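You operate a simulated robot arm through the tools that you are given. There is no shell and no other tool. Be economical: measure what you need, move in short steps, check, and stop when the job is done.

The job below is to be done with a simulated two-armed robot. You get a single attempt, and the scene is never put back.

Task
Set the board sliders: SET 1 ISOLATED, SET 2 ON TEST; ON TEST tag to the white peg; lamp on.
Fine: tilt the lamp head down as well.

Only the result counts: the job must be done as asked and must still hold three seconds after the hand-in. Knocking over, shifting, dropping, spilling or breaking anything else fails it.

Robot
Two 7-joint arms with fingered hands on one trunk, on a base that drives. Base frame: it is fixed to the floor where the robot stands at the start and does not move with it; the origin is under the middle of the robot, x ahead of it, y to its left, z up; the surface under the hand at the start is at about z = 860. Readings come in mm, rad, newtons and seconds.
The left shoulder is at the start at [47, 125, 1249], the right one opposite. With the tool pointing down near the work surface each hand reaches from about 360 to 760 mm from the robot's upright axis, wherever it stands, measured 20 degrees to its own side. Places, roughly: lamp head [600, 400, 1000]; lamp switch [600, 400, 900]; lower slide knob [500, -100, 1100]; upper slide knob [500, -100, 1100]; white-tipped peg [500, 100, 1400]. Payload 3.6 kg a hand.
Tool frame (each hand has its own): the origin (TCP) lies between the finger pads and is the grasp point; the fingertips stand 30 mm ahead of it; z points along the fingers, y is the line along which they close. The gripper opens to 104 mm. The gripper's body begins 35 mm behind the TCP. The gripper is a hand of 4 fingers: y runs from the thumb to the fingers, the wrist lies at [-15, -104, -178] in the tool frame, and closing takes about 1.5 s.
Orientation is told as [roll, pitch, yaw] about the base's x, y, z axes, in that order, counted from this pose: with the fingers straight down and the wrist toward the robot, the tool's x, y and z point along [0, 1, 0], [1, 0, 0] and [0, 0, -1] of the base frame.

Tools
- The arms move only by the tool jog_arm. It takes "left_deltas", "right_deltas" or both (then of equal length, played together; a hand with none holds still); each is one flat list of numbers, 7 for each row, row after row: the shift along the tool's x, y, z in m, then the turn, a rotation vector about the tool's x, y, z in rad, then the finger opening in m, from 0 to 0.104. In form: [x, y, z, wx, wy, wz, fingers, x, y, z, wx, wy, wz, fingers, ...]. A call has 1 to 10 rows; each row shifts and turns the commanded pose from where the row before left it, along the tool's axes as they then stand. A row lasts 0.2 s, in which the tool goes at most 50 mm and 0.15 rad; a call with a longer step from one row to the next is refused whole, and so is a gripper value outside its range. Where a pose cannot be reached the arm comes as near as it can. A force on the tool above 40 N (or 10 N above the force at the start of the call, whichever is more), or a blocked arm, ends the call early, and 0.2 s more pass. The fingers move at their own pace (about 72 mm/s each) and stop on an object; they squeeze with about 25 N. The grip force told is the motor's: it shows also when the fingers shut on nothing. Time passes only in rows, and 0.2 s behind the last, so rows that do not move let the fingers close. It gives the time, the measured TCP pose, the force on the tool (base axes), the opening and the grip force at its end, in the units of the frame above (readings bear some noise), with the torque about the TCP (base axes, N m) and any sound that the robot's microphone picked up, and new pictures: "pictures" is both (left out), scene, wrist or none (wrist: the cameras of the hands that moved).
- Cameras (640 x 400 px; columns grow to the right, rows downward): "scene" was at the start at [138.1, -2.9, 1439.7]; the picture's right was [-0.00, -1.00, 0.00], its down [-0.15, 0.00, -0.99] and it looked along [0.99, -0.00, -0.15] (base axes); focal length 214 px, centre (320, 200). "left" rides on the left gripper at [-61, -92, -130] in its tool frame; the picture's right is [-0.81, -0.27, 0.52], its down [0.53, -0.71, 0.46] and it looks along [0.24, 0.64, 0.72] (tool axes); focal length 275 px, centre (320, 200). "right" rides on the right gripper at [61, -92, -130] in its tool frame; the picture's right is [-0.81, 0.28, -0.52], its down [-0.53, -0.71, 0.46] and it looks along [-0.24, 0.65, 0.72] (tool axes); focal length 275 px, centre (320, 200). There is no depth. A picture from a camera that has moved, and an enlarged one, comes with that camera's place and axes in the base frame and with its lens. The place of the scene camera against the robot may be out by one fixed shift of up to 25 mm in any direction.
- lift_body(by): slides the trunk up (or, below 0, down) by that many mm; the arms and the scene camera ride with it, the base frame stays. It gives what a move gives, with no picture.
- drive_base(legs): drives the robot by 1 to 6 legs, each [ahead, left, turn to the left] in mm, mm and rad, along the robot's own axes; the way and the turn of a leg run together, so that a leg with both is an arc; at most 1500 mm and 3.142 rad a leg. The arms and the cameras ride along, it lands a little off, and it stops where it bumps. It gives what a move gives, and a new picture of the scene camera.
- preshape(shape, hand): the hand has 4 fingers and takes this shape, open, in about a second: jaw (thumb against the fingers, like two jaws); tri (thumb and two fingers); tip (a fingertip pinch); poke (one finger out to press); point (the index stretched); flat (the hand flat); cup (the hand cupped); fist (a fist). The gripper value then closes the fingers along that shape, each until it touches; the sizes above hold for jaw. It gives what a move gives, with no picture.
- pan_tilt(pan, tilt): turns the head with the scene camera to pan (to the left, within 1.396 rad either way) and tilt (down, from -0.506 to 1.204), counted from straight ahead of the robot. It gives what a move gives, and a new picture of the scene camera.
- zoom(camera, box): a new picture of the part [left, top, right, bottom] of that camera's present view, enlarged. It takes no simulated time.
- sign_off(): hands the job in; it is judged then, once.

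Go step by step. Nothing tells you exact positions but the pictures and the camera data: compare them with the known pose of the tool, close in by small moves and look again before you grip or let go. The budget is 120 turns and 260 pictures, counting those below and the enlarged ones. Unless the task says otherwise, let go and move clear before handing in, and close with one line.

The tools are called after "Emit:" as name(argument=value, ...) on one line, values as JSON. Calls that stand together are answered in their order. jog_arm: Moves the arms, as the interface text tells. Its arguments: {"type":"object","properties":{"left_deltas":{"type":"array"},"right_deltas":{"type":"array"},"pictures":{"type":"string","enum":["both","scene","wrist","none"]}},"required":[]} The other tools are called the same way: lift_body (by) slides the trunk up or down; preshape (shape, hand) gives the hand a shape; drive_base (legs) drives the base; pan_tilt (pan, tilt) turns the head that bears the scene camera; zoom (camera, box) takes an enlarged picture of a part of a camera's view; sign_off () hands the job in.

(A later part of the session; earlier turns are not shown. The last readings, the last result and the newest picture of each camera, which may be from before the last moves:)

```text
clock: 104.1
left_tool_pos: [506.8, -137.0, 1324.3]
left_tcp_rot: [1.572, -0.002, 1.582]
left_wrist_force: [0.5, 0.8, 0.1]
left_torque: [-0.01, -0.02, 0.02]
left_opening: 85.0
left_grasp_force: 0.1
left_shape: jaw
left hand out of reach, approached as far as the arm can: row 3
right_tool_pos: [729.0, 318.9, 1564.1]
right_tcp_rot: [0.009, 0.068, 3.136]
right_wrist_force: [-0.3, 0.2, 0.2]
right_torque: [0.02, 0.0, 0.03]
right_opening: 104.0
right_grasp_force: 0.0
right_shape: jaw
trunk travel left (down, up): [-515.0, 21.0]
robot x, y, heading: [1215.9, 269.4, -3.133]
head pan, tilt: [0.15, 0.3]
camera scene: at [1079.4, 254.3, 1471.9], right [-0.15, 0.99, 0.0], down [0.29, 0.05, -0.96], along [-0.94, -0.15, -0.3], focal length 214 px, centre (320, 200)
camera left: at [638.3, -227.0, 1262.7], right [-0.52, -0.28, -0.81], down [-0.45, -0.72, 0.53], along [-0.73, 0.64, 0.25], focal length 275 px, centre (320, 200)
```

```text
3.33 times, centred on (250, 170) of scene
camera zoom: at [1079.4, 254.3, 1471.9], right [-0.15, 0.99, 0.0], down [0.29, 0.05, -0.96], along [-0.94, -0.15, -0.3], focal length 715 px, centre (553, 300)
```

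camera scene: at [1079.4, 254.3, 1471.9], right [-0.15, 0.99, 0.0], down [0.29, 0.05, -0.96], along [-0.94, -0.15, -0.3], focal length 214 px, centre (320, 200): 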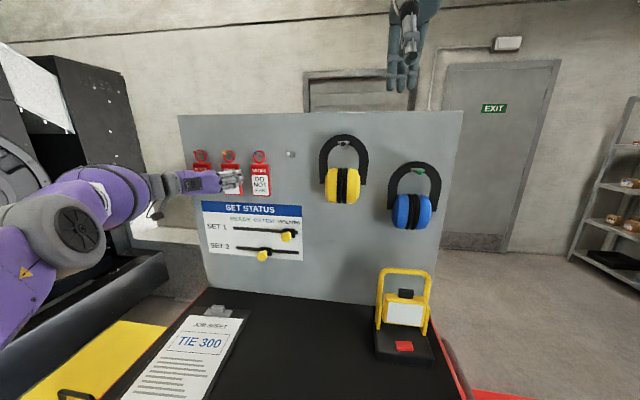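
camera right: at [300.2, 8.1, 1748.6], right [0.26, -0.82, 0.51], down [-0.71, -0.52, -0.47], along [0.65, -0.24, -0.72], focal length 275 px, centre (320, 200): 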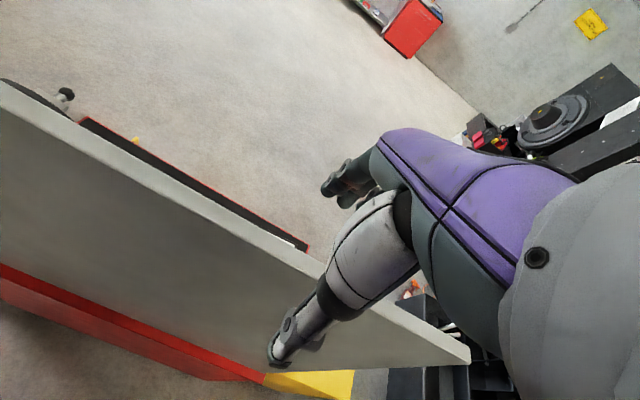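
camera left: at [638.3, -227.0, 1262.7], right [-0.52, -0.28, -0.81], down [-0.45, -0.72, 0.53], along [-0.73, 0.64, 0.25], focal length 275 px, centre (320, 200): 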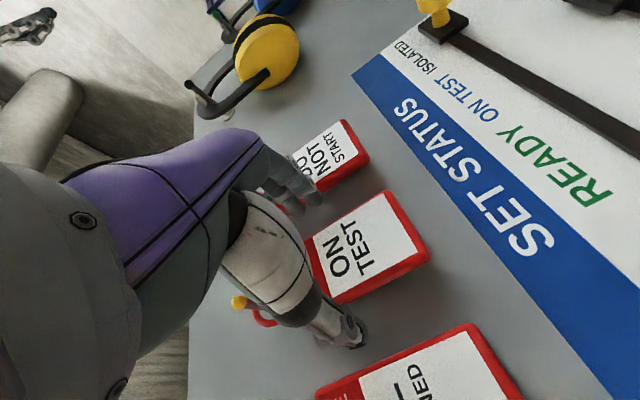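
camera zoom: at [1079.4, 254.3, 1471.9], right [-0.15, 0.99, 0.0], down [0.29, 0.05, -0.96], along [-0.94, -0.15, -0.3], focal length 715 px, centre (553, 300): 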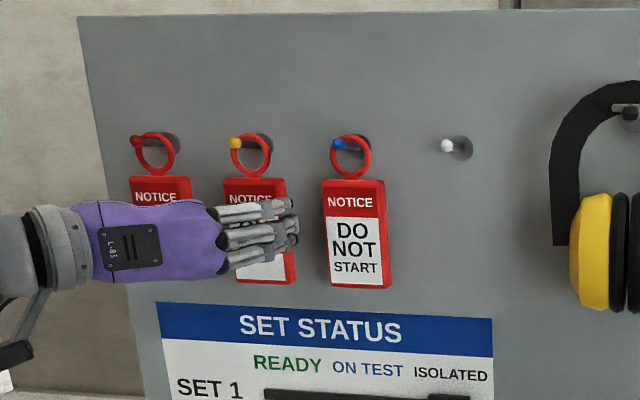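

The arm's reach ends about here. I'll back out, shift the base 110 mm to the robot's left and come in again from a better angle.

Emit:
jog_arm(left_deltas=[0, 0, -0.045, 0, 0, 0, 0.085, 0, 0, -0.045, 0, 0, 0, 0.085, 0, 0, -0.04, 0, 0, 0, 0.085], pictures="none")

Emit:
drive_base(legs=[[25, 110, 0]])

Emit:
jog_arm(left_deltas=[0, 0.035, 0, 0, 0, 0, 0.085, 0, 0.035, 0, 0, 0, 0, 0.085, 0, 0.04, 0, 0, 0, 0, 0.085, 0, 0, 0.03, 0, 0, 0, 0.085], pictures="both")

```text
clock: 104.9
left_tool_pos: [637.7, -138.6, 1324.1]
left_tcp_rot: [1.573, 0.001, 1.58]
left_wrist_force: [0.4, 0.3, 0.9]
left_torque: [0.01, 0.01, -0.01]
left_opening: 84.8
left_grasp_force: 0.0
left_shape: jaw
right_tool_pos: [730.7, 318.3, 1564.2]
right_tcp_rot: [0.007, 0.066, 3.137]
right_wrist_force: [-0.2, 0.0, -0.4]
right_torque: [0.01, 0.02, 0.02]
right_opening: 104.2
right_grasp_force: 0.0
right_shape: jaw
trunk travel left (down, up): [-515.0, 21.0]
robot x, y, heading: [1214.0, 273.1, -3.141]
head pan, tilt: [0.15, 0.3]
```

```text
clock: 106.5
left_tool_pos: [612.4, -247.0, 1324.1]
left_tcp_rot: [1.573, 0.0, 1.583]
left_wrist_force: [-0.8, -0.6, -0.2]
left_torque: [0.0, -0.01, 0.02]
left_opening: 84.8
left_grasp_force: 0.1
left_shape: jaw
right_tool_pos: [704.4, 210.5, 1563.5]
right_tcp_rot: [0.007, 0.067, 3.135]
right_wrist_force: [-0.3, -0.7, 0.2]
right_torque: [0.03, 0.01, -0.01]
right_opening: 104.2
right_grasp_force: 0.1
right_shape: jaw
trunk travel left (down, up): [-515.0, 21.0]
robot x, y, heading: [1193.2, 163.1, -3.135]
head pan, tilt: [0.15, 0.3]
camera scene: at [1054.4, 146.3, 1471.8], right [-0.16, 0.99, 0.0], down [0.29, 0.05, -0.96], along [-0.94, -0.15, -0.3], focal length 214 px, centre (320, 200)
```

scene: 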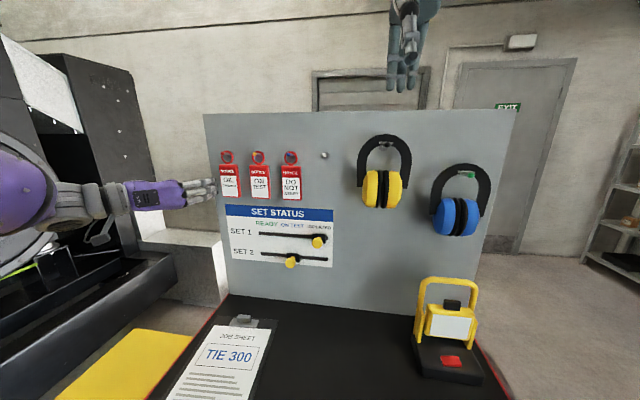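

```text
clock: 107.5
left_tool_pos: [579.9, -138.0, 1320.8]
left_tcp_rot: [1.57, 0.001, 1.582]
left_wrist_force: [-0.2, 0.3, 0.0]
left_torque: [0.02, 0.01, -0.02]
left_opening: 85.0
left_grasp_force: 0.1
left_shape: jaw
right_tool_pos: [703.7, 210.1, 1561.7]
right_tcp_rot: [0.009, 0.067, 3.137]
right_wrist_force: [-1.0, -0.1, 0.0]
right_torque: [-0.05, -0.01, -0.03]
right_opening: 103.8
right_grasp_force: 0.0
right_shape: jaw
trunk travel left (down, up): [-515.0, 21.0]
robot x, y, heading: [1190.6, 162.6, -3.134]
head pan, tilt: [0.15, 0.3]
camera scene: at [1052.3, 146.2, 1471.5], right [-0.16, 0.99, 0.0], down [0.29, 0.05, -0.95], along [-0.94, -0.15, -0.3], focal length 214 px, centre (320, 200)
camera left: at [710.0, -227.6, 1260.3], right [-0.51, -0.28, -0.81], down [-0.45, -0.72, 0.53], along [-0.73, 0.64, 0.24], focal length 275 px, centre (320, 200)
```

scene: 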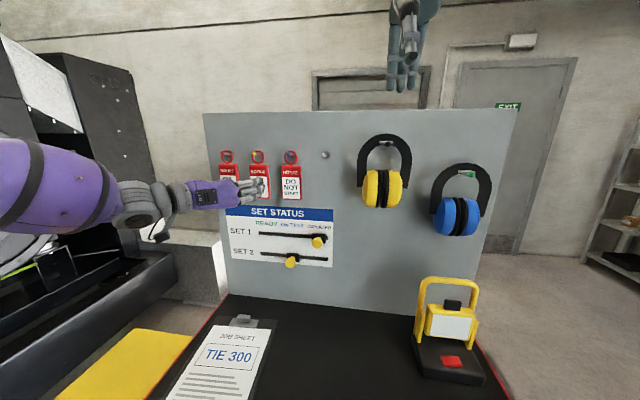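
left: 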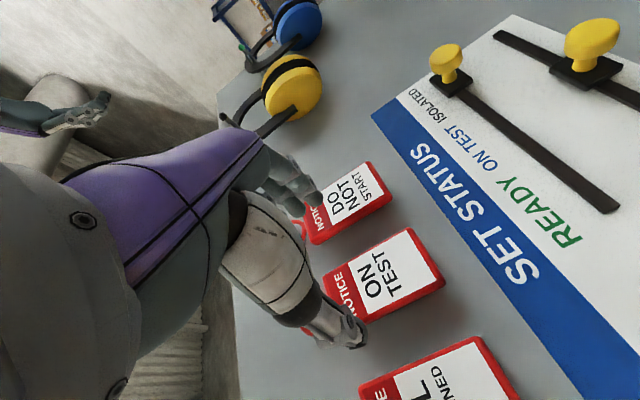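

Still well lined up. I'll trim 4 mm and advance to about x=497.

Emit:
jog_arm(left_deltas=[0, 0.004, 0.03, 0, 0, 0, 0.085, 0, 0, 0.02, 0, 0, 0, 0.085, 0, 0, 0.018, 0, 0, 0, 0.085, 0, 0, 0.015, 0, 0, 0, 0.085], pictures="both")

Emit:
zoom(camera="scene", box=[190, 110, 350, 230])

```text
clock: 108.5
left_tool_pos: [496.0, -130.5, 1325.1]
left_tcp_rot: [1.569, 0.0, 1.579]
left_wrist_force: [-0.6, 0.3, -0.4]
left_torque: [-0.01, 0.02, -0.01]
left_opening: 84.6
left_grasp_force: 0.0
left_shape: jaw
right_tool_pos: [703.9, 211.8, 1561.9]
right_tcp_rot: [0.008, 0.067, 3.137]
right_wrist_force: [0.1, 0.8, -1.2]
right_torque: [-0.04, -0.04, 0.01]
right_opening: 104.1
right_grasp_force: 0.1
right_shape: jaw
trunk travel left (down, up): [-515.0, 21.0]
robot x, y, heading: [1188.3, 163.6, -3.138]
head pan, tilt: [0.15, 0.3]
camera scene: at [1053.2, 146.5, 1471.6], right [-0.16, 0.99, 0.0], down [0.29, 0.05, -0.95], along [-0.94, -0.15, -0.3], focal length 214 px, centre (320, 200)
camera left: at [627.1, -221.5, 1263.2], right [-0.52, -0.28, -0.81], down [-0.45, -0.72, 0.53], along [-0.73, 0.64, 0.24], focal length 275 px, centre (320, 200)
```

scene: 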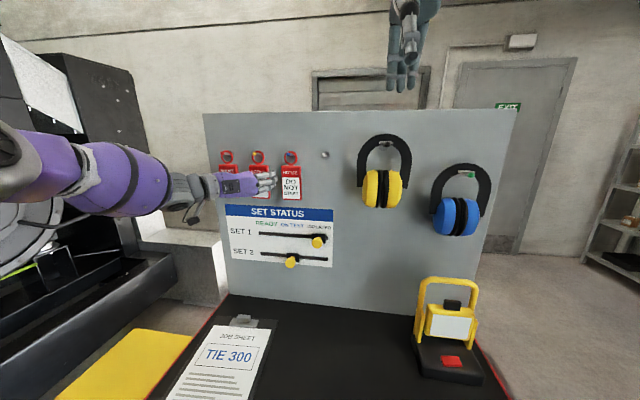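
left: 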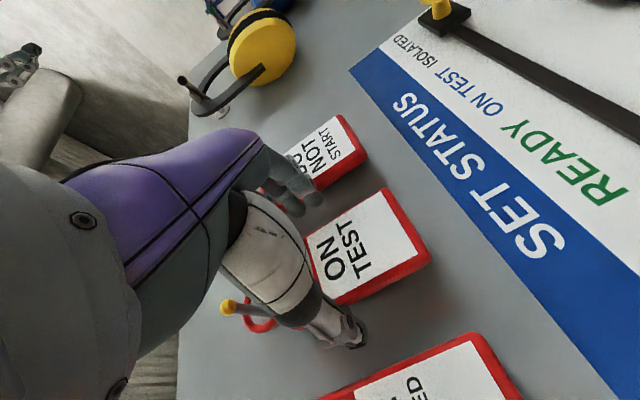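

```text
3.33 times, centred on (270, 170) of scene
camera zoom: at [1053.2, 146.5, 1471.6], right [-0.16, 0.99, 0.0], down [0.29, 0.05, -0.95], along [-0.94, -0.15, -0.3], focal length 715 px, centre (487, 300)
```

zoom: 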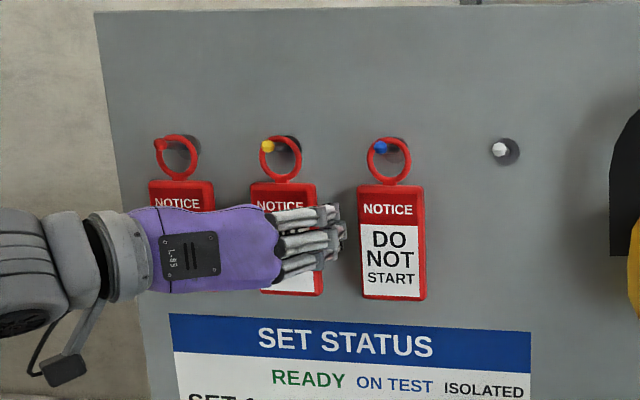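

By triangulating several poses the tag face is at about x=465 and y=-135, so the tips need to go about 20 mm deeper. I'll do that and close.

Emit:
jog_arm(left_deltas=[0, -0.004, 0, 0, 0, 0, 0.085, 0, 0, 0.01, 0, 0, 0, 0.085, 0, 0, 0.01, 0, 0, 0, 0.085], pictures="wrist")

Emit:
zoom(camera="left", box=[200, 150, 460, 400])

```text
clock: 109.3
left_tool_pos: [477.4, -137.4, 1325.0]
left_tcp_rot: [1.57, -0.001, 1.583]
left_wrist_force: [-0.6, -0.3, 0.2]
left_torque: [-0.01, 0.02, -0.02]
left_opening: 84.7
left_grasp_force: 0.1
left_shape: jaw
right_tool_pos: [704.6, 211.0, 1564.1]
right_tcp_rot: [0.01, 0.068, 3.136]
right_wrist_force: [0.1, 0.6, -0.4]
right_torque: [-0.01, -0.03, -0.01]
right_opening: 103.9
right_grasp_force: 0.1
right_shape: jaw
trunk travel left (down, up): [-515.0, 21.0]
robot x, y, heading: [1190.5, 163.6, -3.141]
head pan, tilt: [0.15, 0.3]
camera left: at [608.0, -227.5, 1262.9], right [-0.52, -0.28, -0.81], down [-0.45, -0.72, 0.53], along [-0.73, 0.64, 0.24], focal length 275 px, centre (320, 200)
```

left: 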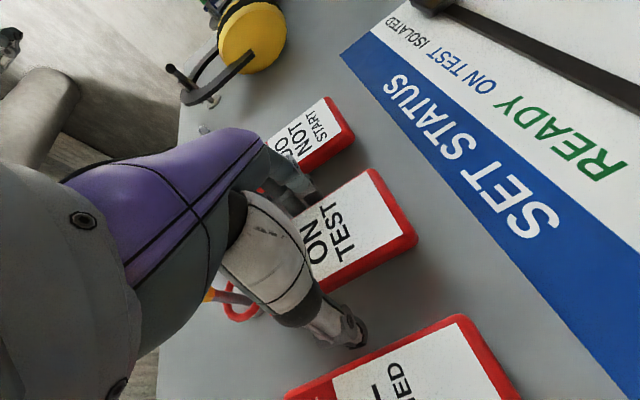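

```text
1.60 times, centred on (330, 275) of left
camera zoom: at [608.0, -227.5, 1262.9], right [-0.52, -0.28, -0.81], down [-0.45, -0.72, 0.53], along [-0.73, 0.64, 0.24], focal length 440 px, centre (304, 80)
```

zoom: 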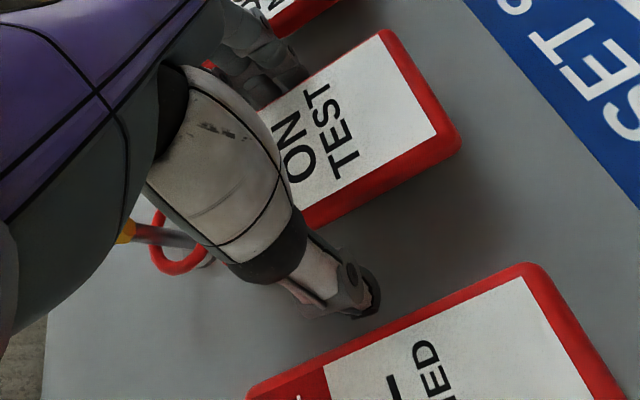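

The thumb and fingers are on either side of the tag at the right depth, so I'll close.

Emit:
jog_arm(left_deltas=[0, 0, 0, 0, 0, 0, 0.07, 0, 0, 0, 0, 0, 0, 0.06, 0, 0, 0, 0, 0, 0, 0.05, 0, 0, 0, 0, 0, 0, 0.04, 0, 0, 0, 0, 0, 0, 0.03, 0, 0, 0, 0, 0, 0, 0.03], pictures="both")

Emit:
zoom(camera="scene", box=[190, 110, 350, 230])

```text
clock: 110.7
left_tool_pos: [477.2, -136.7, 1325.1]
left_tcp_rot: [1.572, 0.0, 1.579]
left_wrist_force: [0.3, 2.1, 1.0]
left_torque: [-0.06, 0.0, -0.01]
left_opening: 54.6
left_grasp_force: 25.0
left_shape: jaw
right_tool_pos: [706.4, 209.5, 1564.3]
right_tcp_rot: [0.008, 0.067, 3.135]
right_wrist_force: [-0.9, -0.7, -0.6]
right_torque: [0.01, -0.02, -0.03]
right_opening: 104.0
right_grasp_force: 0.0
right_shape: jaw
trunk travel left (down, up): [-515.0, 21.0]
robot x, y, heading: [1186.8, 163.2, -3.137]
head pan, tilt: [0.15, 0.3]
camera scene: at [1054.3, 146.3, 1471.8], right [-0.16, 0.99, 0.0], down [0.29, 0.05, -0.96], along [-0.94, -0.15, -0.3], focal length 214 px, centre (320, 200)
camera left: at [608.2, -227.0, 1263.2], right [-0.52, -0.28, -0.81], down [-0.45, -0.72, 0.53], along [-0.73, 0.64, 0.25], focal length 275 px, centre (320, 200)
```

scene: 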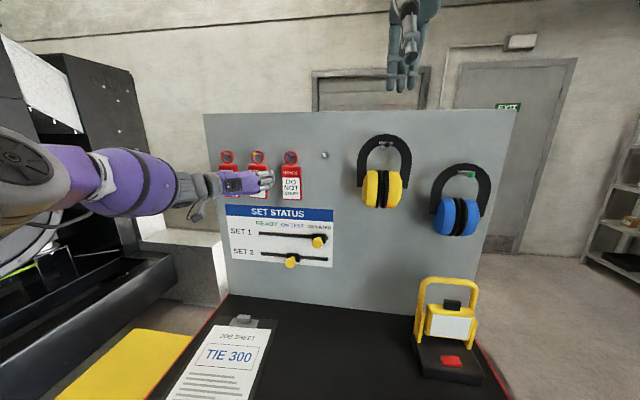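
left: 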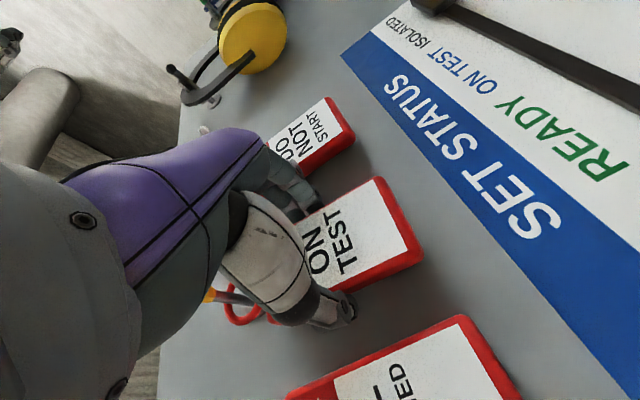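

```text
3.33 times, centred on (270, 170) of scene
camera zoom: at [1054.3, 146.3, 1471.8], right [-0.16, 0.99, 0.0], down [0.29, 0.05, -0.96], along [-0.94, -0.15, -0.3], focal length 715 px, centre (487, 300)
```

zoom: 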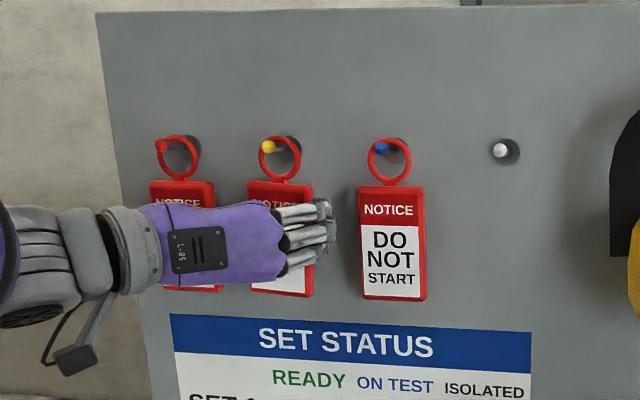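

The tag is held (54.6 mm wide, 25 N). I'll lift it slightly so the ring clears the peg, then draw it straight out, watching the force.

Emit:
jog_arm(left_deltas=[0.005, 0, 0, 0, 0, 0, 0.03, 0.004, 0, 0, 0, 0, 0, 0.03, 0, 0, -0.01, 0, 0, 0, 0.03, 0.001, 0, -0.012, 0, 0, 0, 0.03], pictures="both")

Emit:
zoom(camera="scene", box=[220, 130, 300, 190])

```text
clock: 111.7
left_tool_pos: [502.3, -136.8, 1336.6]
left_tcp_rot: [1.574, -0.001, 1.579]
left_wrist_force: [-0.2, -0.3, 0.5]
left_torque: [-0.02, 0.0, 0.03]
left_opening: 54.4
left_grasp_force: 25.0
left_shape: jaw
right_tool_pos: [706.0, 209.5, 1563.6]
right_tcp_rot: [0.008, 0.065, 3.138]
right_wrist_force: [0.4, -0.7, 0.4]
right_torque: [0.04, 0.0, -0.01]
right_opening: 103.8
right_grasp_force: 0.1
right_shape: jaw
trunk travel left (down, up): [-515.0, 21.0]
robot x, y, heading: [1183.5, 167.0, -3.133]
head pan, tilt: [0.15, 0.3]
camera scene: at [1055.0, 146.0, 1471.9], right [-0.16, 0.99, 0.0], down [0.29, 0.05, -0.96], along [-0.94, -0.15, -0.3], focal length 214 px, centre (320, 200)
camera left: at [633.1, -228.3, 1274.4], right [-0.52, -0.28, -0.81], down [-0.45, -0.72, 0.53], along [-0.73, 0.64, 0.25], focal length 275 px, centre (320, 200)
```

scene: 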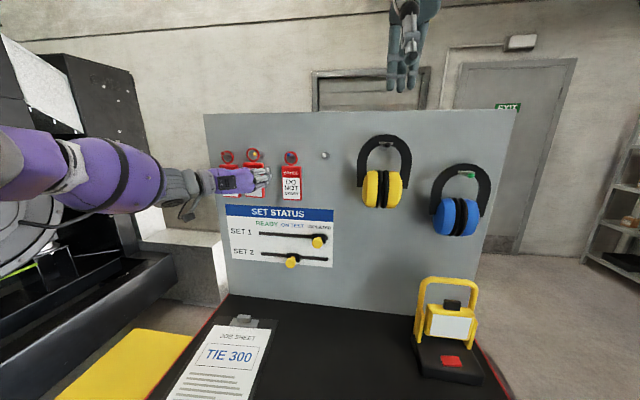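
left: 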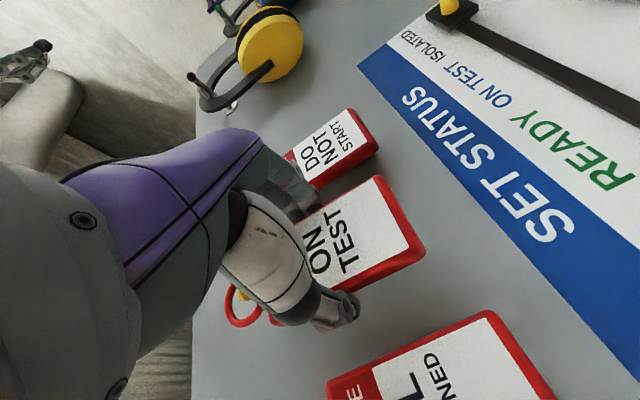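

```text
6.67 times, centred on (260, 160) of scene
camera zoom: at [1055.0, 146.0, 1471.9], right [-0.16, 0.99, 0.0], down [0.29, 0.05, -0.96], along [-0.94, -0.15, -0.3], focal length 1430 px, centre (720, 467)
```

zoom: 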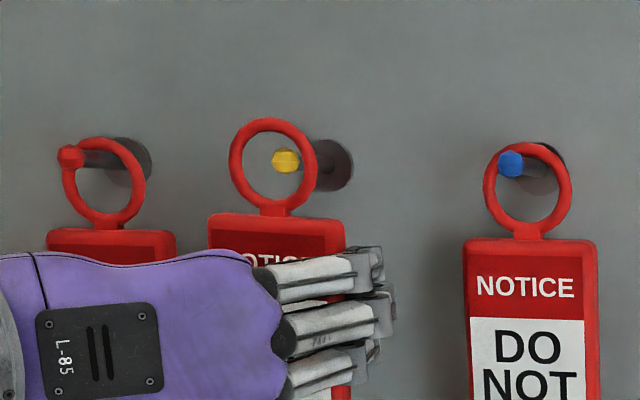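

The ring has come forward so the yellow tip is just at its plane. I'll pull clear another 55 mm and shift toward the white peg.

Emit:
jog_arm(left_deltas=[0, 0, -0.02, 0, 0, 0, 0.03, 0, 0, -0.02, 0, 0, 0, 0.03, 0, 0, -0.015, 0, 0, 0, 0.03, 0, 0.03, 0, 0, 0, 0, 0.03, 0, 0.035, 0, 0, 0, 0, 0.03, 0, 0.035, 0, 0, 0, 0, 0.03, 0, 0.035, 0, 0, 0, 0, 0.03, 0, 0.035, 0, 0, 0, 0, 0.03, 0, 0.03, 0, 0, 0, 0, 0.03], pictures="both")

Emit:
zoom(camera="scene", box=[270, 120, 370, 195])

```text
clock: 113.7
left_tool_pos: [551.6, 61.7, 1334.8]
left_tcp_rot: [1.572, -0.001, 1.58]
left_wrist_force: [1.5, -0.8, 0.0]
left_torque: [0.01, 0.01, 0.01]
left_opening: 54.1
left_grasp_force: 25.2
left_shape: jaw
right_tool_pos: [704.9, 211.6, 1563.9]
right_tcp_rot: [0.009, 0.067, 3.138]
right_wrist_force: [-0.2, -0.3, 0.6]
right_torque: [0.01, -0.01, 0.0]
right_opening: 104.0
right_grasp_force: 0.1
right_shape: jaw
trunk travel left (down, up): [-515.0, 21.0]
robot x, y, heading: [1189.5, 168.0, -3.133]
head pan, tilt: [0.15, 0.3]
camera scene: at [1054.0, 147.0, 1471.7], right [-0.16, 0.99, 0.0], down [0.29, 0.05, -0.96], along [-0.94, -0.15, -0.3], focal length 214 px, centre (320, 200)
camera left: at [682.0, -27.1, 1273.8], right [-0.51, -0.28, -0.81], down [-0.45, -0.72, 0.53], along [-0.73, 0.64, 0.24], focal length 275 px, centre (320, 200)
```

scene: 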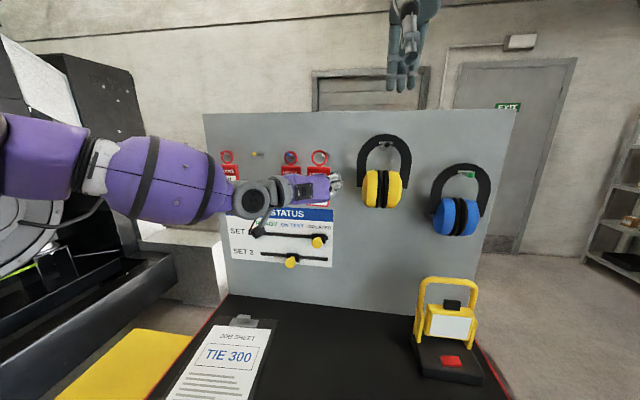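
left: 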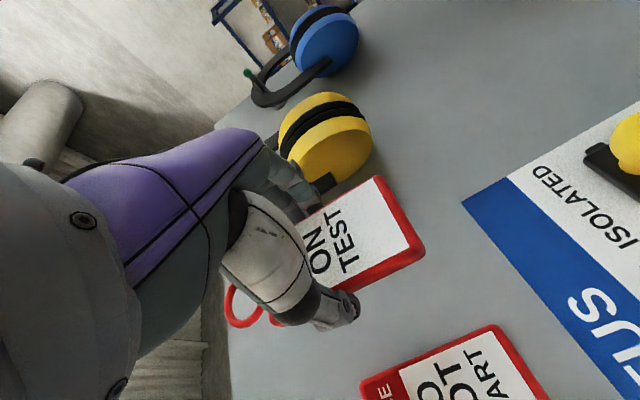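

```text
5.33 times, centred on (320, 158) of scene
camera zoom: at [1054.0, 147.0, 1471.7], right [-0.16, 0.99, 0.0], down [0.29, 0.05, -0.96], along [-0.94, -0.15, -0.3], focal length 1144 px, centre (320, 427)
```

zoom: 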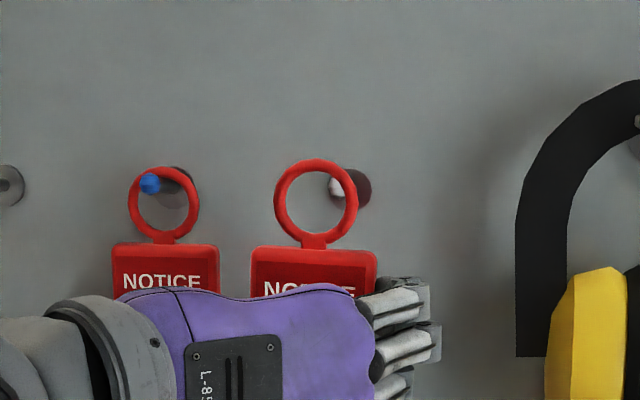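

The ring is lined up to within a few mm of the white peg. I'll shift +3 mm, advance until the ring is just at the tip, and check.

Emit:
jog_arm(left_deltas=[0.001, 0.003, 0, 0, 0, 0, 0.03, 0, 0, 0.015, 0, 0, 0, 0.03, 0, 0, 0.015, 0, 0, 0, 0.03, 0, 0, 0.008, 0, 0, 0, 0.03], pictures="wrist")

Emit:
zoom(camera="scene", box=[280, 125, 360, 185])

```text
clock: 114.7
left_tool_pos: [513.6, 65.0, 1336.0]
left_tcp_rot: [1.572, -0.002, 1.58]
left_wrist_force: [0.2, 0.2, -0.4]
left_torque: [-0.02, 0.01, -0.04]
left_opening: 54.1
left_grasp_force: 24.7
left_shape: jaw
right_tool_pos: [704.7, 211.1, 1562.5]
right_tcp_rot: [0.01, 0.067, 3.137]
right_wrist_force: [-0.6, 0.2, 0.0]
right_torque: [0.02, 0.0, -0.01]
right_opening: 103.9
right_grasp_force: 0.1
right_shape: jaw
trunk travel left (down, up): [-515.0, 21.0]
robot x, y, heading: [1186.4, 163.5, -3.133]
head pan, tilt: [0.15, 0.3]
camera left: at [644.7, -24.3, 1274.3], right [-0.52, -0.28, -0.81], down [-0.45, -0.72, 0.53], along [-0.73, 0.64, 0.24], focal length 275 px, centre (320, 200)
```

left: 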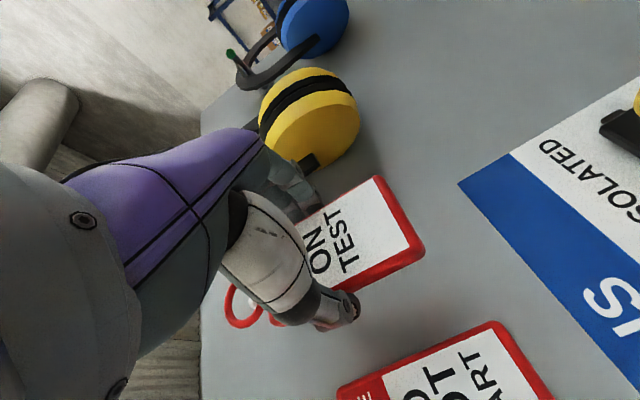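

```text
6.67 times, centred on (320, 155) of scene
camera zoom: at [1054.1, 146.2, 1471.8], right [-0.16, 0.99, 0.0], down [0.29, 0.05, -0.96], along [-0.94, -0.15, -0.3], focal length 1430 px, centre (320, 500)
```

zoom: 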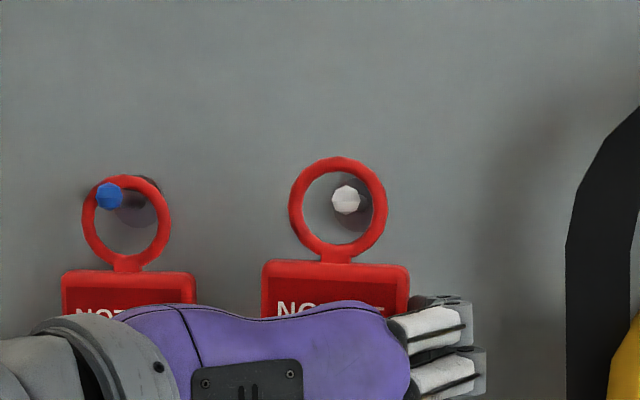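

The white tip is inside the ring. I'll push on to the original depth, lower until it hangs, and look before letting go.

Emit:
jog_arm(left_deltas=[0.001, 0.003, 0.01, 0, 0, 0, 0.03, 0, 0, 0.013, 0, 0, 0, 0.03, 0, 0, 0.011, 0, 0, 0, 0.03, -0.005, 0, 0, 0, 0, 0, 0.03, -0.004, 0, 0, 0, 0, 0, 0.03], pictures="both")

Emit:
zoom(camera="scene", box=[280, 125, 360, 185])

```text
clock: 115.9
left_tool_pos: [481.2, 67.8, 1327.1]
left_tcp_rot: [1.571, -0.003, 1.58]
left_wrist_force: [-0.3, 0.0, -0.2]
left_torque: [0.01, -0.04, 0.01]
left_opening: 54.1
left_grasp_force: 25.2
left_shape: jaw
right_tool_pos: [705.4, 209.9, 1563.3]
right_tcp_rot: [0.008, 0.067, 3.136]
right_wrist_force: [-0.5, -0.6, -0.1]
right_torque: [0.0, -0.01, 0.01]
right_opening: 104.1
right_grasp_force: 0.1
right_shape: jaw
trunk travel left (down, up): [-515.0, 21.0]
robot x, y, heading: [1191.2, 164.8, -3.134]
head pan, tilt: [0.15, 0.3]
camera scene: at [1054.1, 146.0, 1471.7], right [-0.16, 0.99, 0.0], down [0.29, 0.05, -0.96], along [-0.94, -0.15, -0.3], focal length 214 px, centre (320, 200)
camera left: at [610.9, -21.5, 1266.4], right [-0.52, -0.28, -0.81], down [-0.45, -0.72, 0.53], along [-0.73, 0.64, 0.24], focal length 275 px, centre (320, 200)
```

scene: 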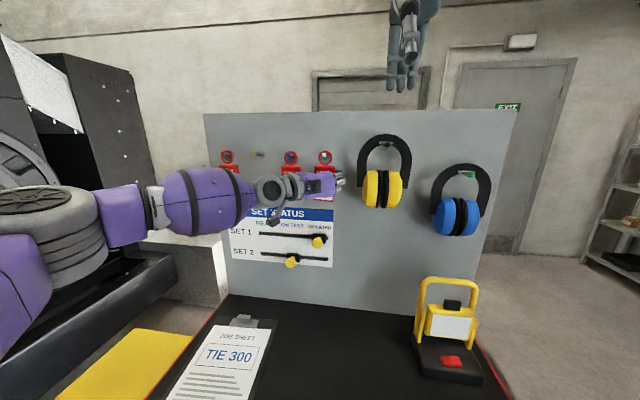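
left: 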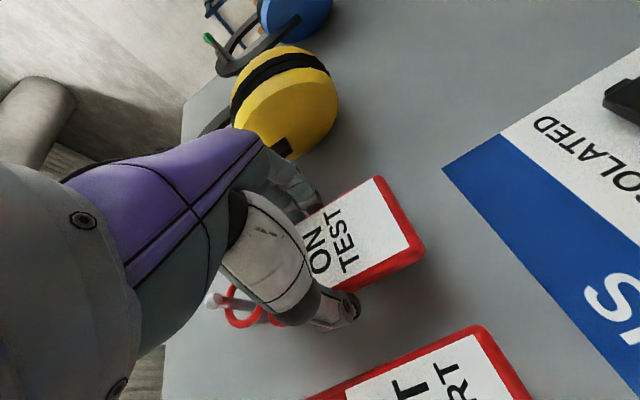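

```text
6.67 times, centred on (320, 155) of scene
camera zoom: at [1054.1, 146.0, 1471.7], right [-0.16, 0.99, 0.0], down [0.29, 0.05, -0.96], along [-0.94, -0.15, -0.3], focal length 1430 px, centre (320, 500)
```

zoom: 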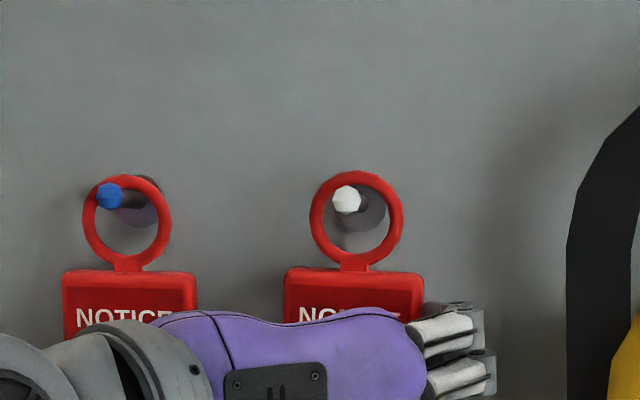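

The ring is on the white peg like its neighbours. I'll lower 2 mm more, open and back out straight.

Emit:
jog_arm(left_deltas=[-0.002, 0, 0, 0, 0, 0, 0.03, 0, 0, 0, 0, 0, 0, 0.058, 0, 0, 0, 0, 0, 0, 0.065, 0, 0, 0, 0, 0, 0, 0.08, 0, 0, 0, 0, 0, 0, 0.085, 0, 0, -0.02, 0, 0, 0, 0.085, 0, 0, -0.03, 0, 0, 0, 0.085, 0, 0, -0.045, 0, 0, 0, 0.085], pictures="both")

Emit:
zoom(camera="scene", box=[200, 120, 360, 240])

```text
clock: 117.7
left_tool_pos: [577.7, 65.1, 1324.3]
left_tcp_rot: [1.574, -0.001, 1.584]
left_wrist_force: [-0.2, 0.1, -0.5]
left_torque: [0.0, -0.02, 0.04]
left_opening: 84.8
left_grasp_force: 0.1
left_shape: jaw
right_tool_pos: [705.9, 209.8, 1563.7]
right_tcp_rot: [0.01, 0.068, 3.136]
right_wrist_force: [-0.1, -0.2, -0.5]
right_torque: [0.02, 0.03, -0.03]
right_opening: 103.9
right_grasp_force: 0.1
right_shape: jaw
trunk travel left (down, up): [-515.0, 21.0]
robot x, y, heading: [1187.6, 160.9, -3.132]
head pan, tilt: [0.15, 0.3]
camera scene: at [1055.8, 145.7, 1472.0], right [-0.16, 0.99, 0.0], down [0.29, 0.05, -0.96], along [-0.94, -0.15, -0.29], focal length 214 px, centre (320, 200)
camera left: at [708.8, -23.7, 1263.1], right [-0.52, -0.28, -0.81], down [-0.45, -0.72, 0.53], along [-0.73, 0.64, 0.25], focal length 275 px, centre (320, 200)
```

scene: 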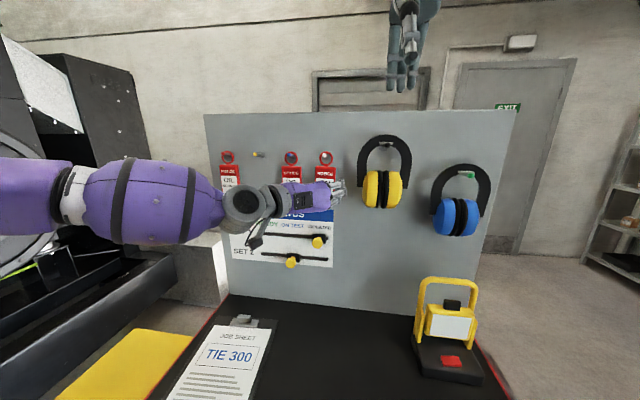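
left: 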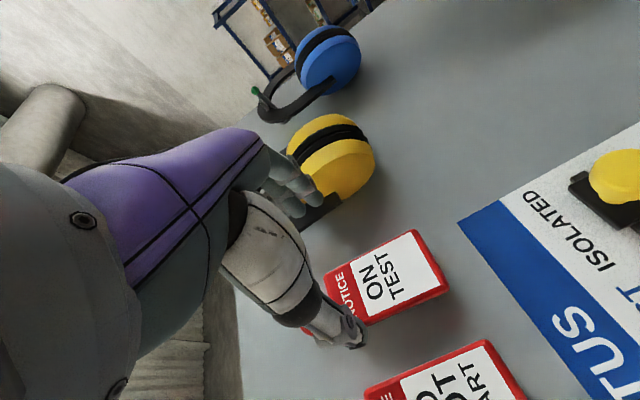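

```text
3.33 times, centred on (280, 180) of scene
camera zoom: at [1055.8, 145.7, 1472.0], right [-0.16, 0.99, 0.0], down [0.29, 0.05, -0.96], along [-0.94, -0.15, -0.29], focal length 715 px, centre (453, 267)
```

zoom: 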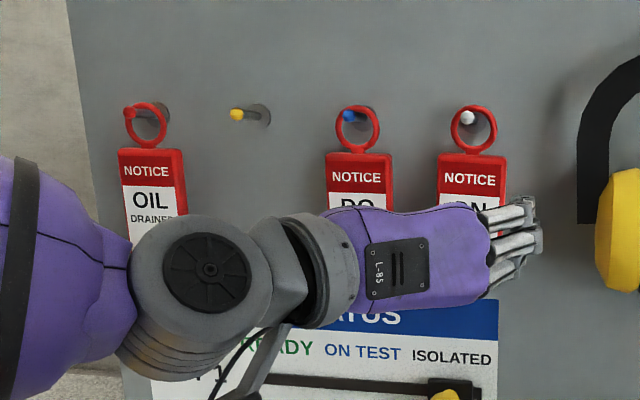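

The ON TEST tag hangs on the white peg. I'll draw the left hand back and aside, then look closely at the lamp.

Emit:
jog_arm(left_deltas=[0, 0, -0.045, 0, 0, 0, 0.085, 0, 0, -0.045, 0, 0, 0, 0.085, 0, -0.045, 0, 0, 0, 0, 0.085, 0, -0.045, 0, 0, 0, 0, 0.085, 0, -0.045, 0, 0, 0, 0, 0.085, 0, -0.045, 0, 0, 0, 0, 0.085, 0, -0.04, 0, 0, 0, 0, 0.085], pictures="none")

Emit:
pan_tilt(pan=-0.45, tilt=0.75)

Emit:
zoom(camera="scene", box=[240, 110, 420, 250])

```text
clock: 119.3
left_tool_pos: [668.0, -152.5, 1325.3]
left_tcp_rot: [1.575, -0.002, 1.578]
left_wrist_force: [-0.3, 0.2, -0.6]
left_torque: [0.0, 0.0, -0.04]
left_opening: 85.0
left_grasp_force: 0.1
left_shape: jaw
right_tool_pos: [705.3, 209.4, 1563.8]
right_tcp_rot: [0.006, 0.067, 3.137]
right_wrist_force: [0.0, -0.6, 0.5]
right_torque: [0.02, 0.01, 0.0]
right_opening: 103.9
right_grasp_force: 0.1
right_shape: jaw
trunk travel left (down, up): [-515.0, 21.0]
robot x, y, heading: [1188.4, 164.4, -3.137]
head pan, tilt: [0.15, 0.3]
```

```text
clock: 120.3
left_tool_pos: [665.4, -151.7, 1325.0]
left_tcp_rot: [1.57, -0.001, 1.579]
left_wrist_force: [0.1, -0.3, -1.3]
left_torque: [-0.01, 0.01, 0.0]
left_opening: 84.7
left_grasp_force: 0.0
left_shape: jaw
right_tool_pos: [704.0, 210.3, 1563.2]
right_tcp_rot: [0.008, 0.067, 3.138]
right_wrist_force: [-1.0, 0.8, -0.2]
right_torque: [0.03, -0.01, -0.05]
right_opening: 104.1
right_grasp_force: 0.0
right_shape: jaw
trunk travel left (down, up): [-515.0, 21.0]
robot x, y, heading: [1188.1, 163.8, -3.134]
head pan, tilt: [-0.45, 0.75]
camera scene: at [1068.3, 195.1, 1436.8], right [0.4, 0.91, 0.0], down [0.58, -0.26, -0.77], along [-0.71, 0.31, -0.63], focal length 214 px, centre (320, 200)
```

scene: 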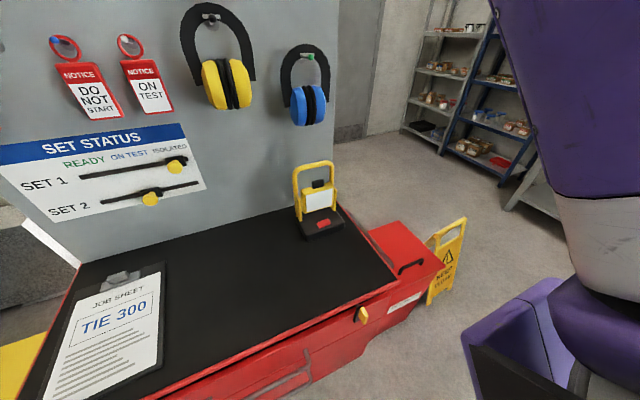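

```text
2.86 times, centred on (330, 180) of scene
camera zoom: at [1068.3, 195.1, 1436.8], right [0.4, 0.91, 0.0], down [0.58, -0.26, -0.77], along [-0.71, 0.31, -0.63], focal length 613 px, centre (291, 257)
```

zoom: 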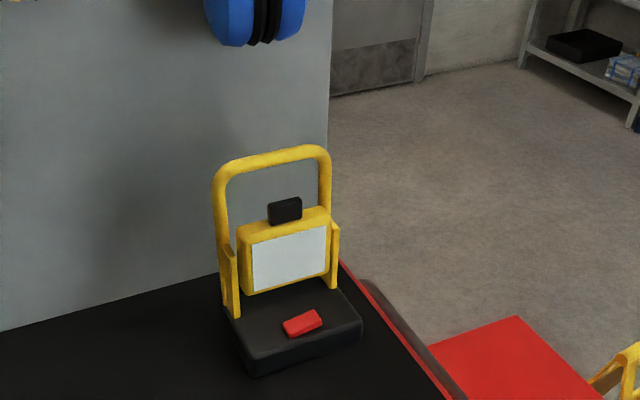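

The lamp has a black base with a red rocker, a yellow head with a white panel and a black tab on top, and a yellow carrying bow behind. I'll shift the base right and bring the right hand over it to look down with its camera.

Emit:
drive_base(legs=[[0, -60, 0]])

Emit:
jog_arm(right_deltas=[-0.03, 0, 0.02, 0.067, 0, 0, 0.104, -0.035, 0, 0.03, 0, 0, 0, 0.104, -0.035, 0, 0.03, 0, 0, 0, 0.104, -0.035, 0, 0.03, 0, 0, 0, 0.104, 0, 0, 0.04, 0, 0, 0, 0.104, 0, 0, 0.04, 0, 0, 0, 0.104, 0, 0, 0.04, 0, 0, 0, 0.104], pictures="both")

```text
clock: 121.5
left_tool_pos: [666.3, -91.8, 1325.2]
left_tcp_rot: [1.574, -0.002, 1.581]
left_wrist_force: [-0.1, -0.5, 0.0]
left_torque: [0.0, -0.01, 0.02]
left_opening: 84.8
left_grasp_force: 0.0
left_shape: jaw
right_tool_pos: [704.8, 269.6, 1563.1]
right_tcp_rot: [0.005, 0.069, 3.138]
right_wrist_force: [-0.2, 0.0, -0.3]
right_torque: [-0.02, 0.0, 0.02]
right_opening: 104.0
right_grasp_force: 0.0
right_shape: jaw
trunk travel left (down, up): [-515.0, 21.0]
robot x, y, heading: [1185.9, 226.4, -3.131]
head pan, tilt: [-0.45, 0.75]
camera scene: at [1067.9, 256.0, 1437.0], right [0.41, 0.91, 0.0], down [0.58, -0.26, -0.78], along [-0.71, 0.32, -0.63], focal length 214 px, centre (320, 200)
```

scene: 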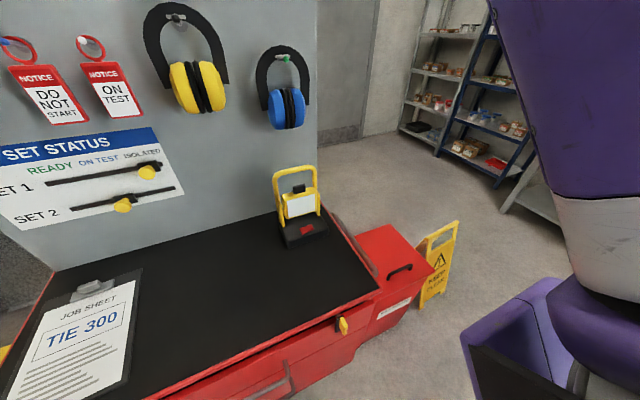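

```text
clock: 123.1
left_tool_pos: [666.1, -90.4, 1324.6]
left_tcp_rot: [1.573, 0.001, 1.582]
left_wrist_force: [-0.7, 0.9, -0.2]
left_torque: [0.03, -0.02, 0.0]
left_opening: 84.8
left_grasp_force: 0.0
left_shape: jaw
right_tool_pos: [733.4, 406.9, 1332.7]
right_tcp_rot: [0.009, 0.136, 3.137]
right_wrist_force: [0.3, 0.3, 0.9]
right_torque: [-0.02, -0.01, 0.01]
right_opening: 104.1
right_grasp_force: 0.0
right_shape: jaw
trunk travel left (down, up): [-515.0, 21.0]
robot x, y, heading: [1191.2, 228.3, -3.134]
head pan, tilt: [-0.45, 0.75]
camera scene: at [1071.2, 257.8, 1431.4], right [0.43, 0.9, 0.0], down [0.62, -0.29, -0.73], along [-0.66, 0.31, -0.68], focal length 214 px, centre (320, 200)
camera right: at [806.8, 345.9, 1476.3], right [-0.34, 0.82, 0.47], down [0.77, 0.53, -0.36], along [-0.54, 0.24, -0.81], focal length 275 px, centre (320, 200)
```

scene: 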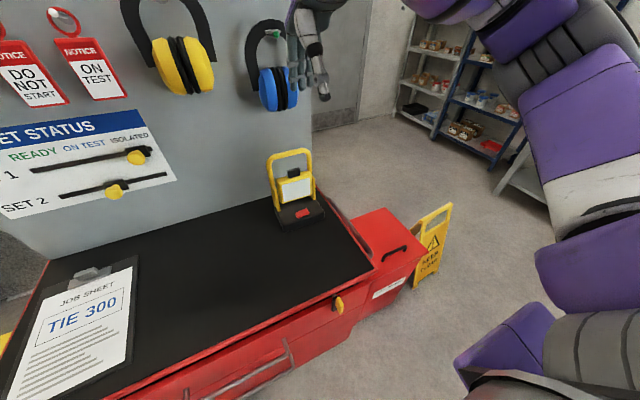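
right: 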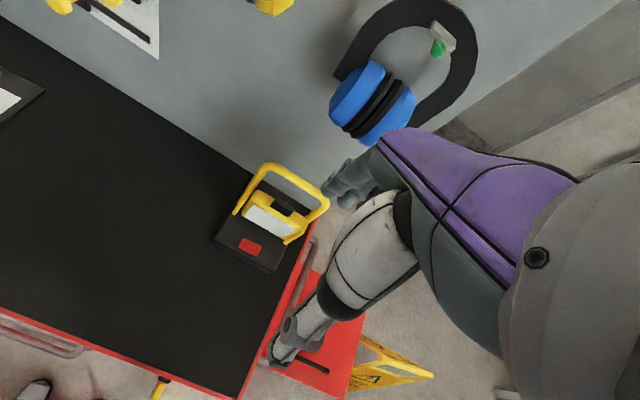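

I'll level the hand and take a close look at the lamp from above.

Emit:
jog_arm(right_deltas=[0, 0, 0, -0.136, 0, 0, 0.104, 0, 0.03, 0.035, 0, 0, 0, 0.104, 0, 0.02, 0.04, 0, 0, 0, 0.104], pictures="wrist")

Emit:
zoom(camera="right", box=[180, 120, 380, 300])

Emit:
zoom(camera="scene", box=[240, 130, 350, 240])

```text
clock: 123.9
left_tool_pos: [665.7, -91.2, 1324.3]
left_tcp_rot: [1.572, -0.003, 1.582]
left_wrist_force: [-0.5, 0.0, -0.2]
left_torque: [-0.01, 0.0, 0.02]
left_opening: 84.6
left_grasp_force: 0.1
left_shape: jaw
right_tool_pos: [684.1, 403.8, 1257.4]
right_tcp_rot: [0.01, -0.002, 3.139]
right_wrist_force: [0.3, 0.2, -0.2]
right_torque: [-0.01, -0.01, 0.01]
right_opening: 104.1
right_grasp_force: 0.1
right_shape: jaw
trunk travel left (down, up): [-515.0, 21.0]
robot x, y, heading: [1185.8, 225.9, -3.135]
head pan, tilt: [-0.45, 0.75]
camera right: at [775.3, 342.1, 1388.9], right [-0.27, 0.82, 0.51], down [0.71, 0.53, -0.46], along [-0.65, 0.24, -0.72], focal length 275 px, centre (320, 200)
```

right: 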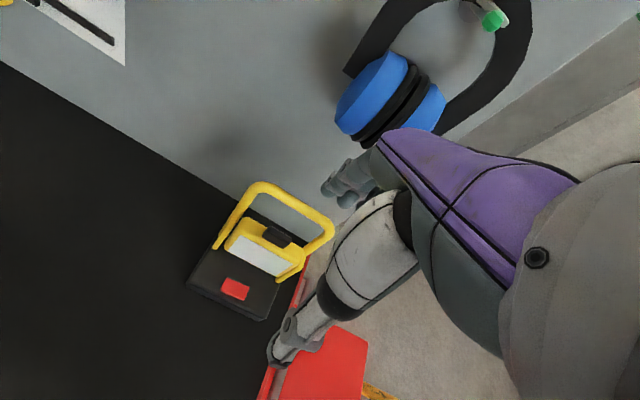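

```text
2.22 times, centred on (280, 210) of right
camera zoom: at [775.3, 342.1, 1388.9], right [-0.27, 0.82, 0.51], down [0.71, 0.53, -0.46], along [-0.65, 0.24, -0.72], focal length 612 px, centre (409, 178)
```

zoom: 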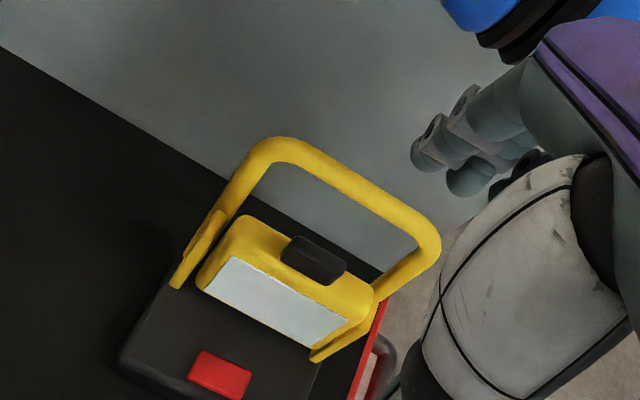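

```text
3.64 times, centred on (295, 185) of scene
camera zoom: at [1070.9, 257.2, 1431.3], right [0.43, 0.9, 0.0], down [0.62, -0.29, -0.73], along [-0.66, 0.31, -0.68], focal length 780 px, centre (411, 254)
```

zoom: 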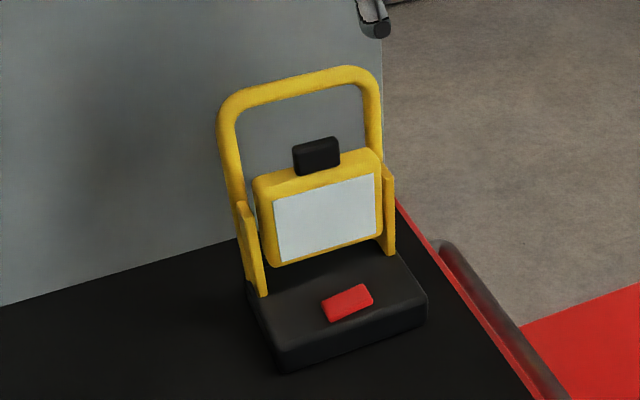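

The rocker is near (626, 407, 941), the tab on the head near (585, 405, 1068), and the bow top near (565, 400, 1122). I'll do the switch first, while nothing overhangs it, with the right hand in the poke shape.

Emit:
preshape(shape="poke", hand="right")

Emit:
jog_arm(right_deltas=[0, 0.02, 0.02, 0, 0, 0, 0.104, 0, 0.02, 0.02, 0, 0, 0, 0.104], pictures="both")

Emit:
zoom(camera="right", box=[150, 140, 430, 400])

```text
clock: 124.8
left_tool_pos: [666.4, -91.1, 1323.6]
left_tcp_rot: [1.572, -0.002, 1.581]
left_wrist_force: [-0.7, 1.0, -0.3]
left_torque: [0.03, 0.0, 0.01]
left_opening: 84.7
left_grasp_force: 0.1
left_shape: jaw
right_tool_pos: [684.7, 402.8, 1258.8]
right_tcp_rot: [0.009, -0.001, 3.139]
right_wrist_force: [0.0, -0.2, 0.2]
right_torque: [-0.03, 0.01, -0.01]
right_opening: 0.0
right_grasp_force: 0.0
right_shape: poke
trunk travel left (down, up): [-515.0, 21.0]
robot x, y, heading: [1189.3, 224.6, -3.139]
head pan, tilt: [-0.45, 0.75]
```

```text
clock: 125.4
left_tool_pos: [666.4, -91.3, 1323.8]
left_tcp_rot: [1.571, 0.001, 1.581]
left_wrist_force: [-0.1, -0.1, -0.6]
left_torque: [-0.01, 0.0, -0.02]
left_opening: 84.9
left_grasp_force: 0.2
left_shape: jaw
right_tool_pos: [645.2, 405.2, 1216.6]
right_tcp_rot: [0.01, -0.001, 3.137]
right_wrist_force: [0.0, 0.1, -0.1]
right_torque: [0.01, 0.0, 0.0]
right_opening: 0.0
right_grasp_force: 0.1
right_shape: poke
trunk travel left (down, up): [-515.0, 21.0]
robot x, y, heading: [1190.9, 226.0, -3.136]
head pan, tilt: [-0.45, 0.75]
camera scene: at [1070.7, 257.1, 1431.3], right [0.43, 0.9, 0.0], down [0.62, -0.29, -0.73], along [-0.66, 0.31, -0.68], focal length 214 px, centre (320, 200)
camera right: at [736.8, 342.9, 1348.6], right [-0.27, 0.82, 0.51], down [0.72, 0.53, -0.46], along [-0.64, 0.24, -0.73], focal length 275 px, centre (320, 200)
```

scene: 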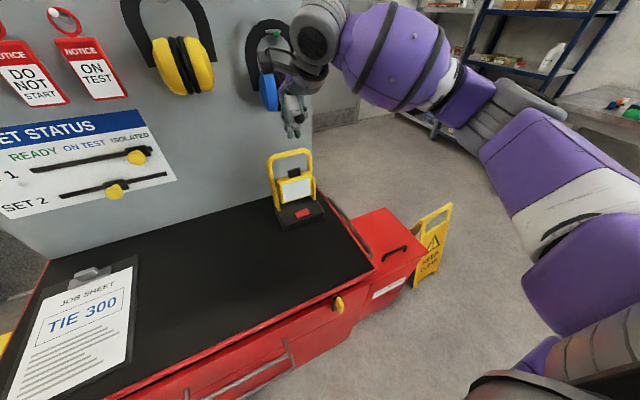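
right: 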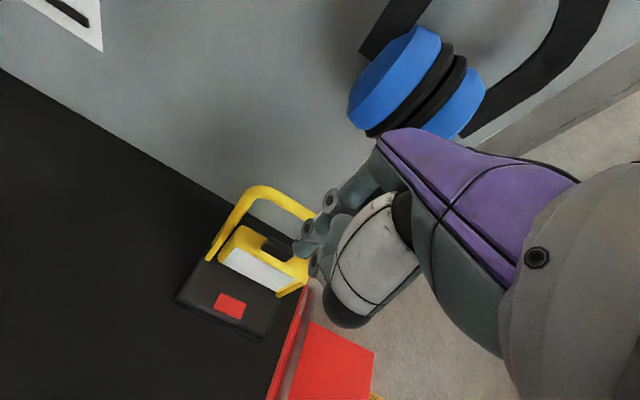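

```text
1.54 times, centred on (290, 270) of right
camera zoom: at [736.8, 342.9, 1348.6], right [-0.27, 0.82, 0.51], down [0.72, 0.53, -0.46], along [-0.64, 0.24, -0.73], focal length 424 px, centre (366, 92)
```

zoom: 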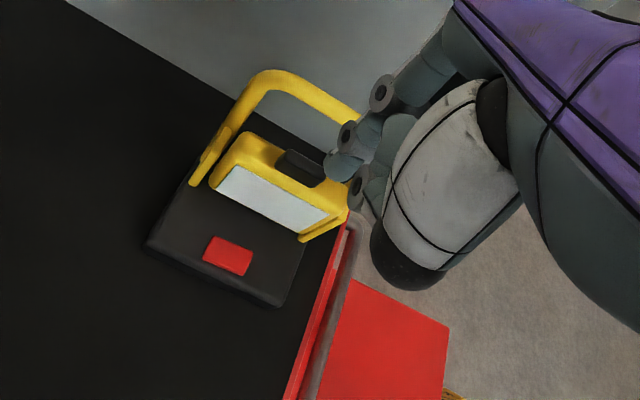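

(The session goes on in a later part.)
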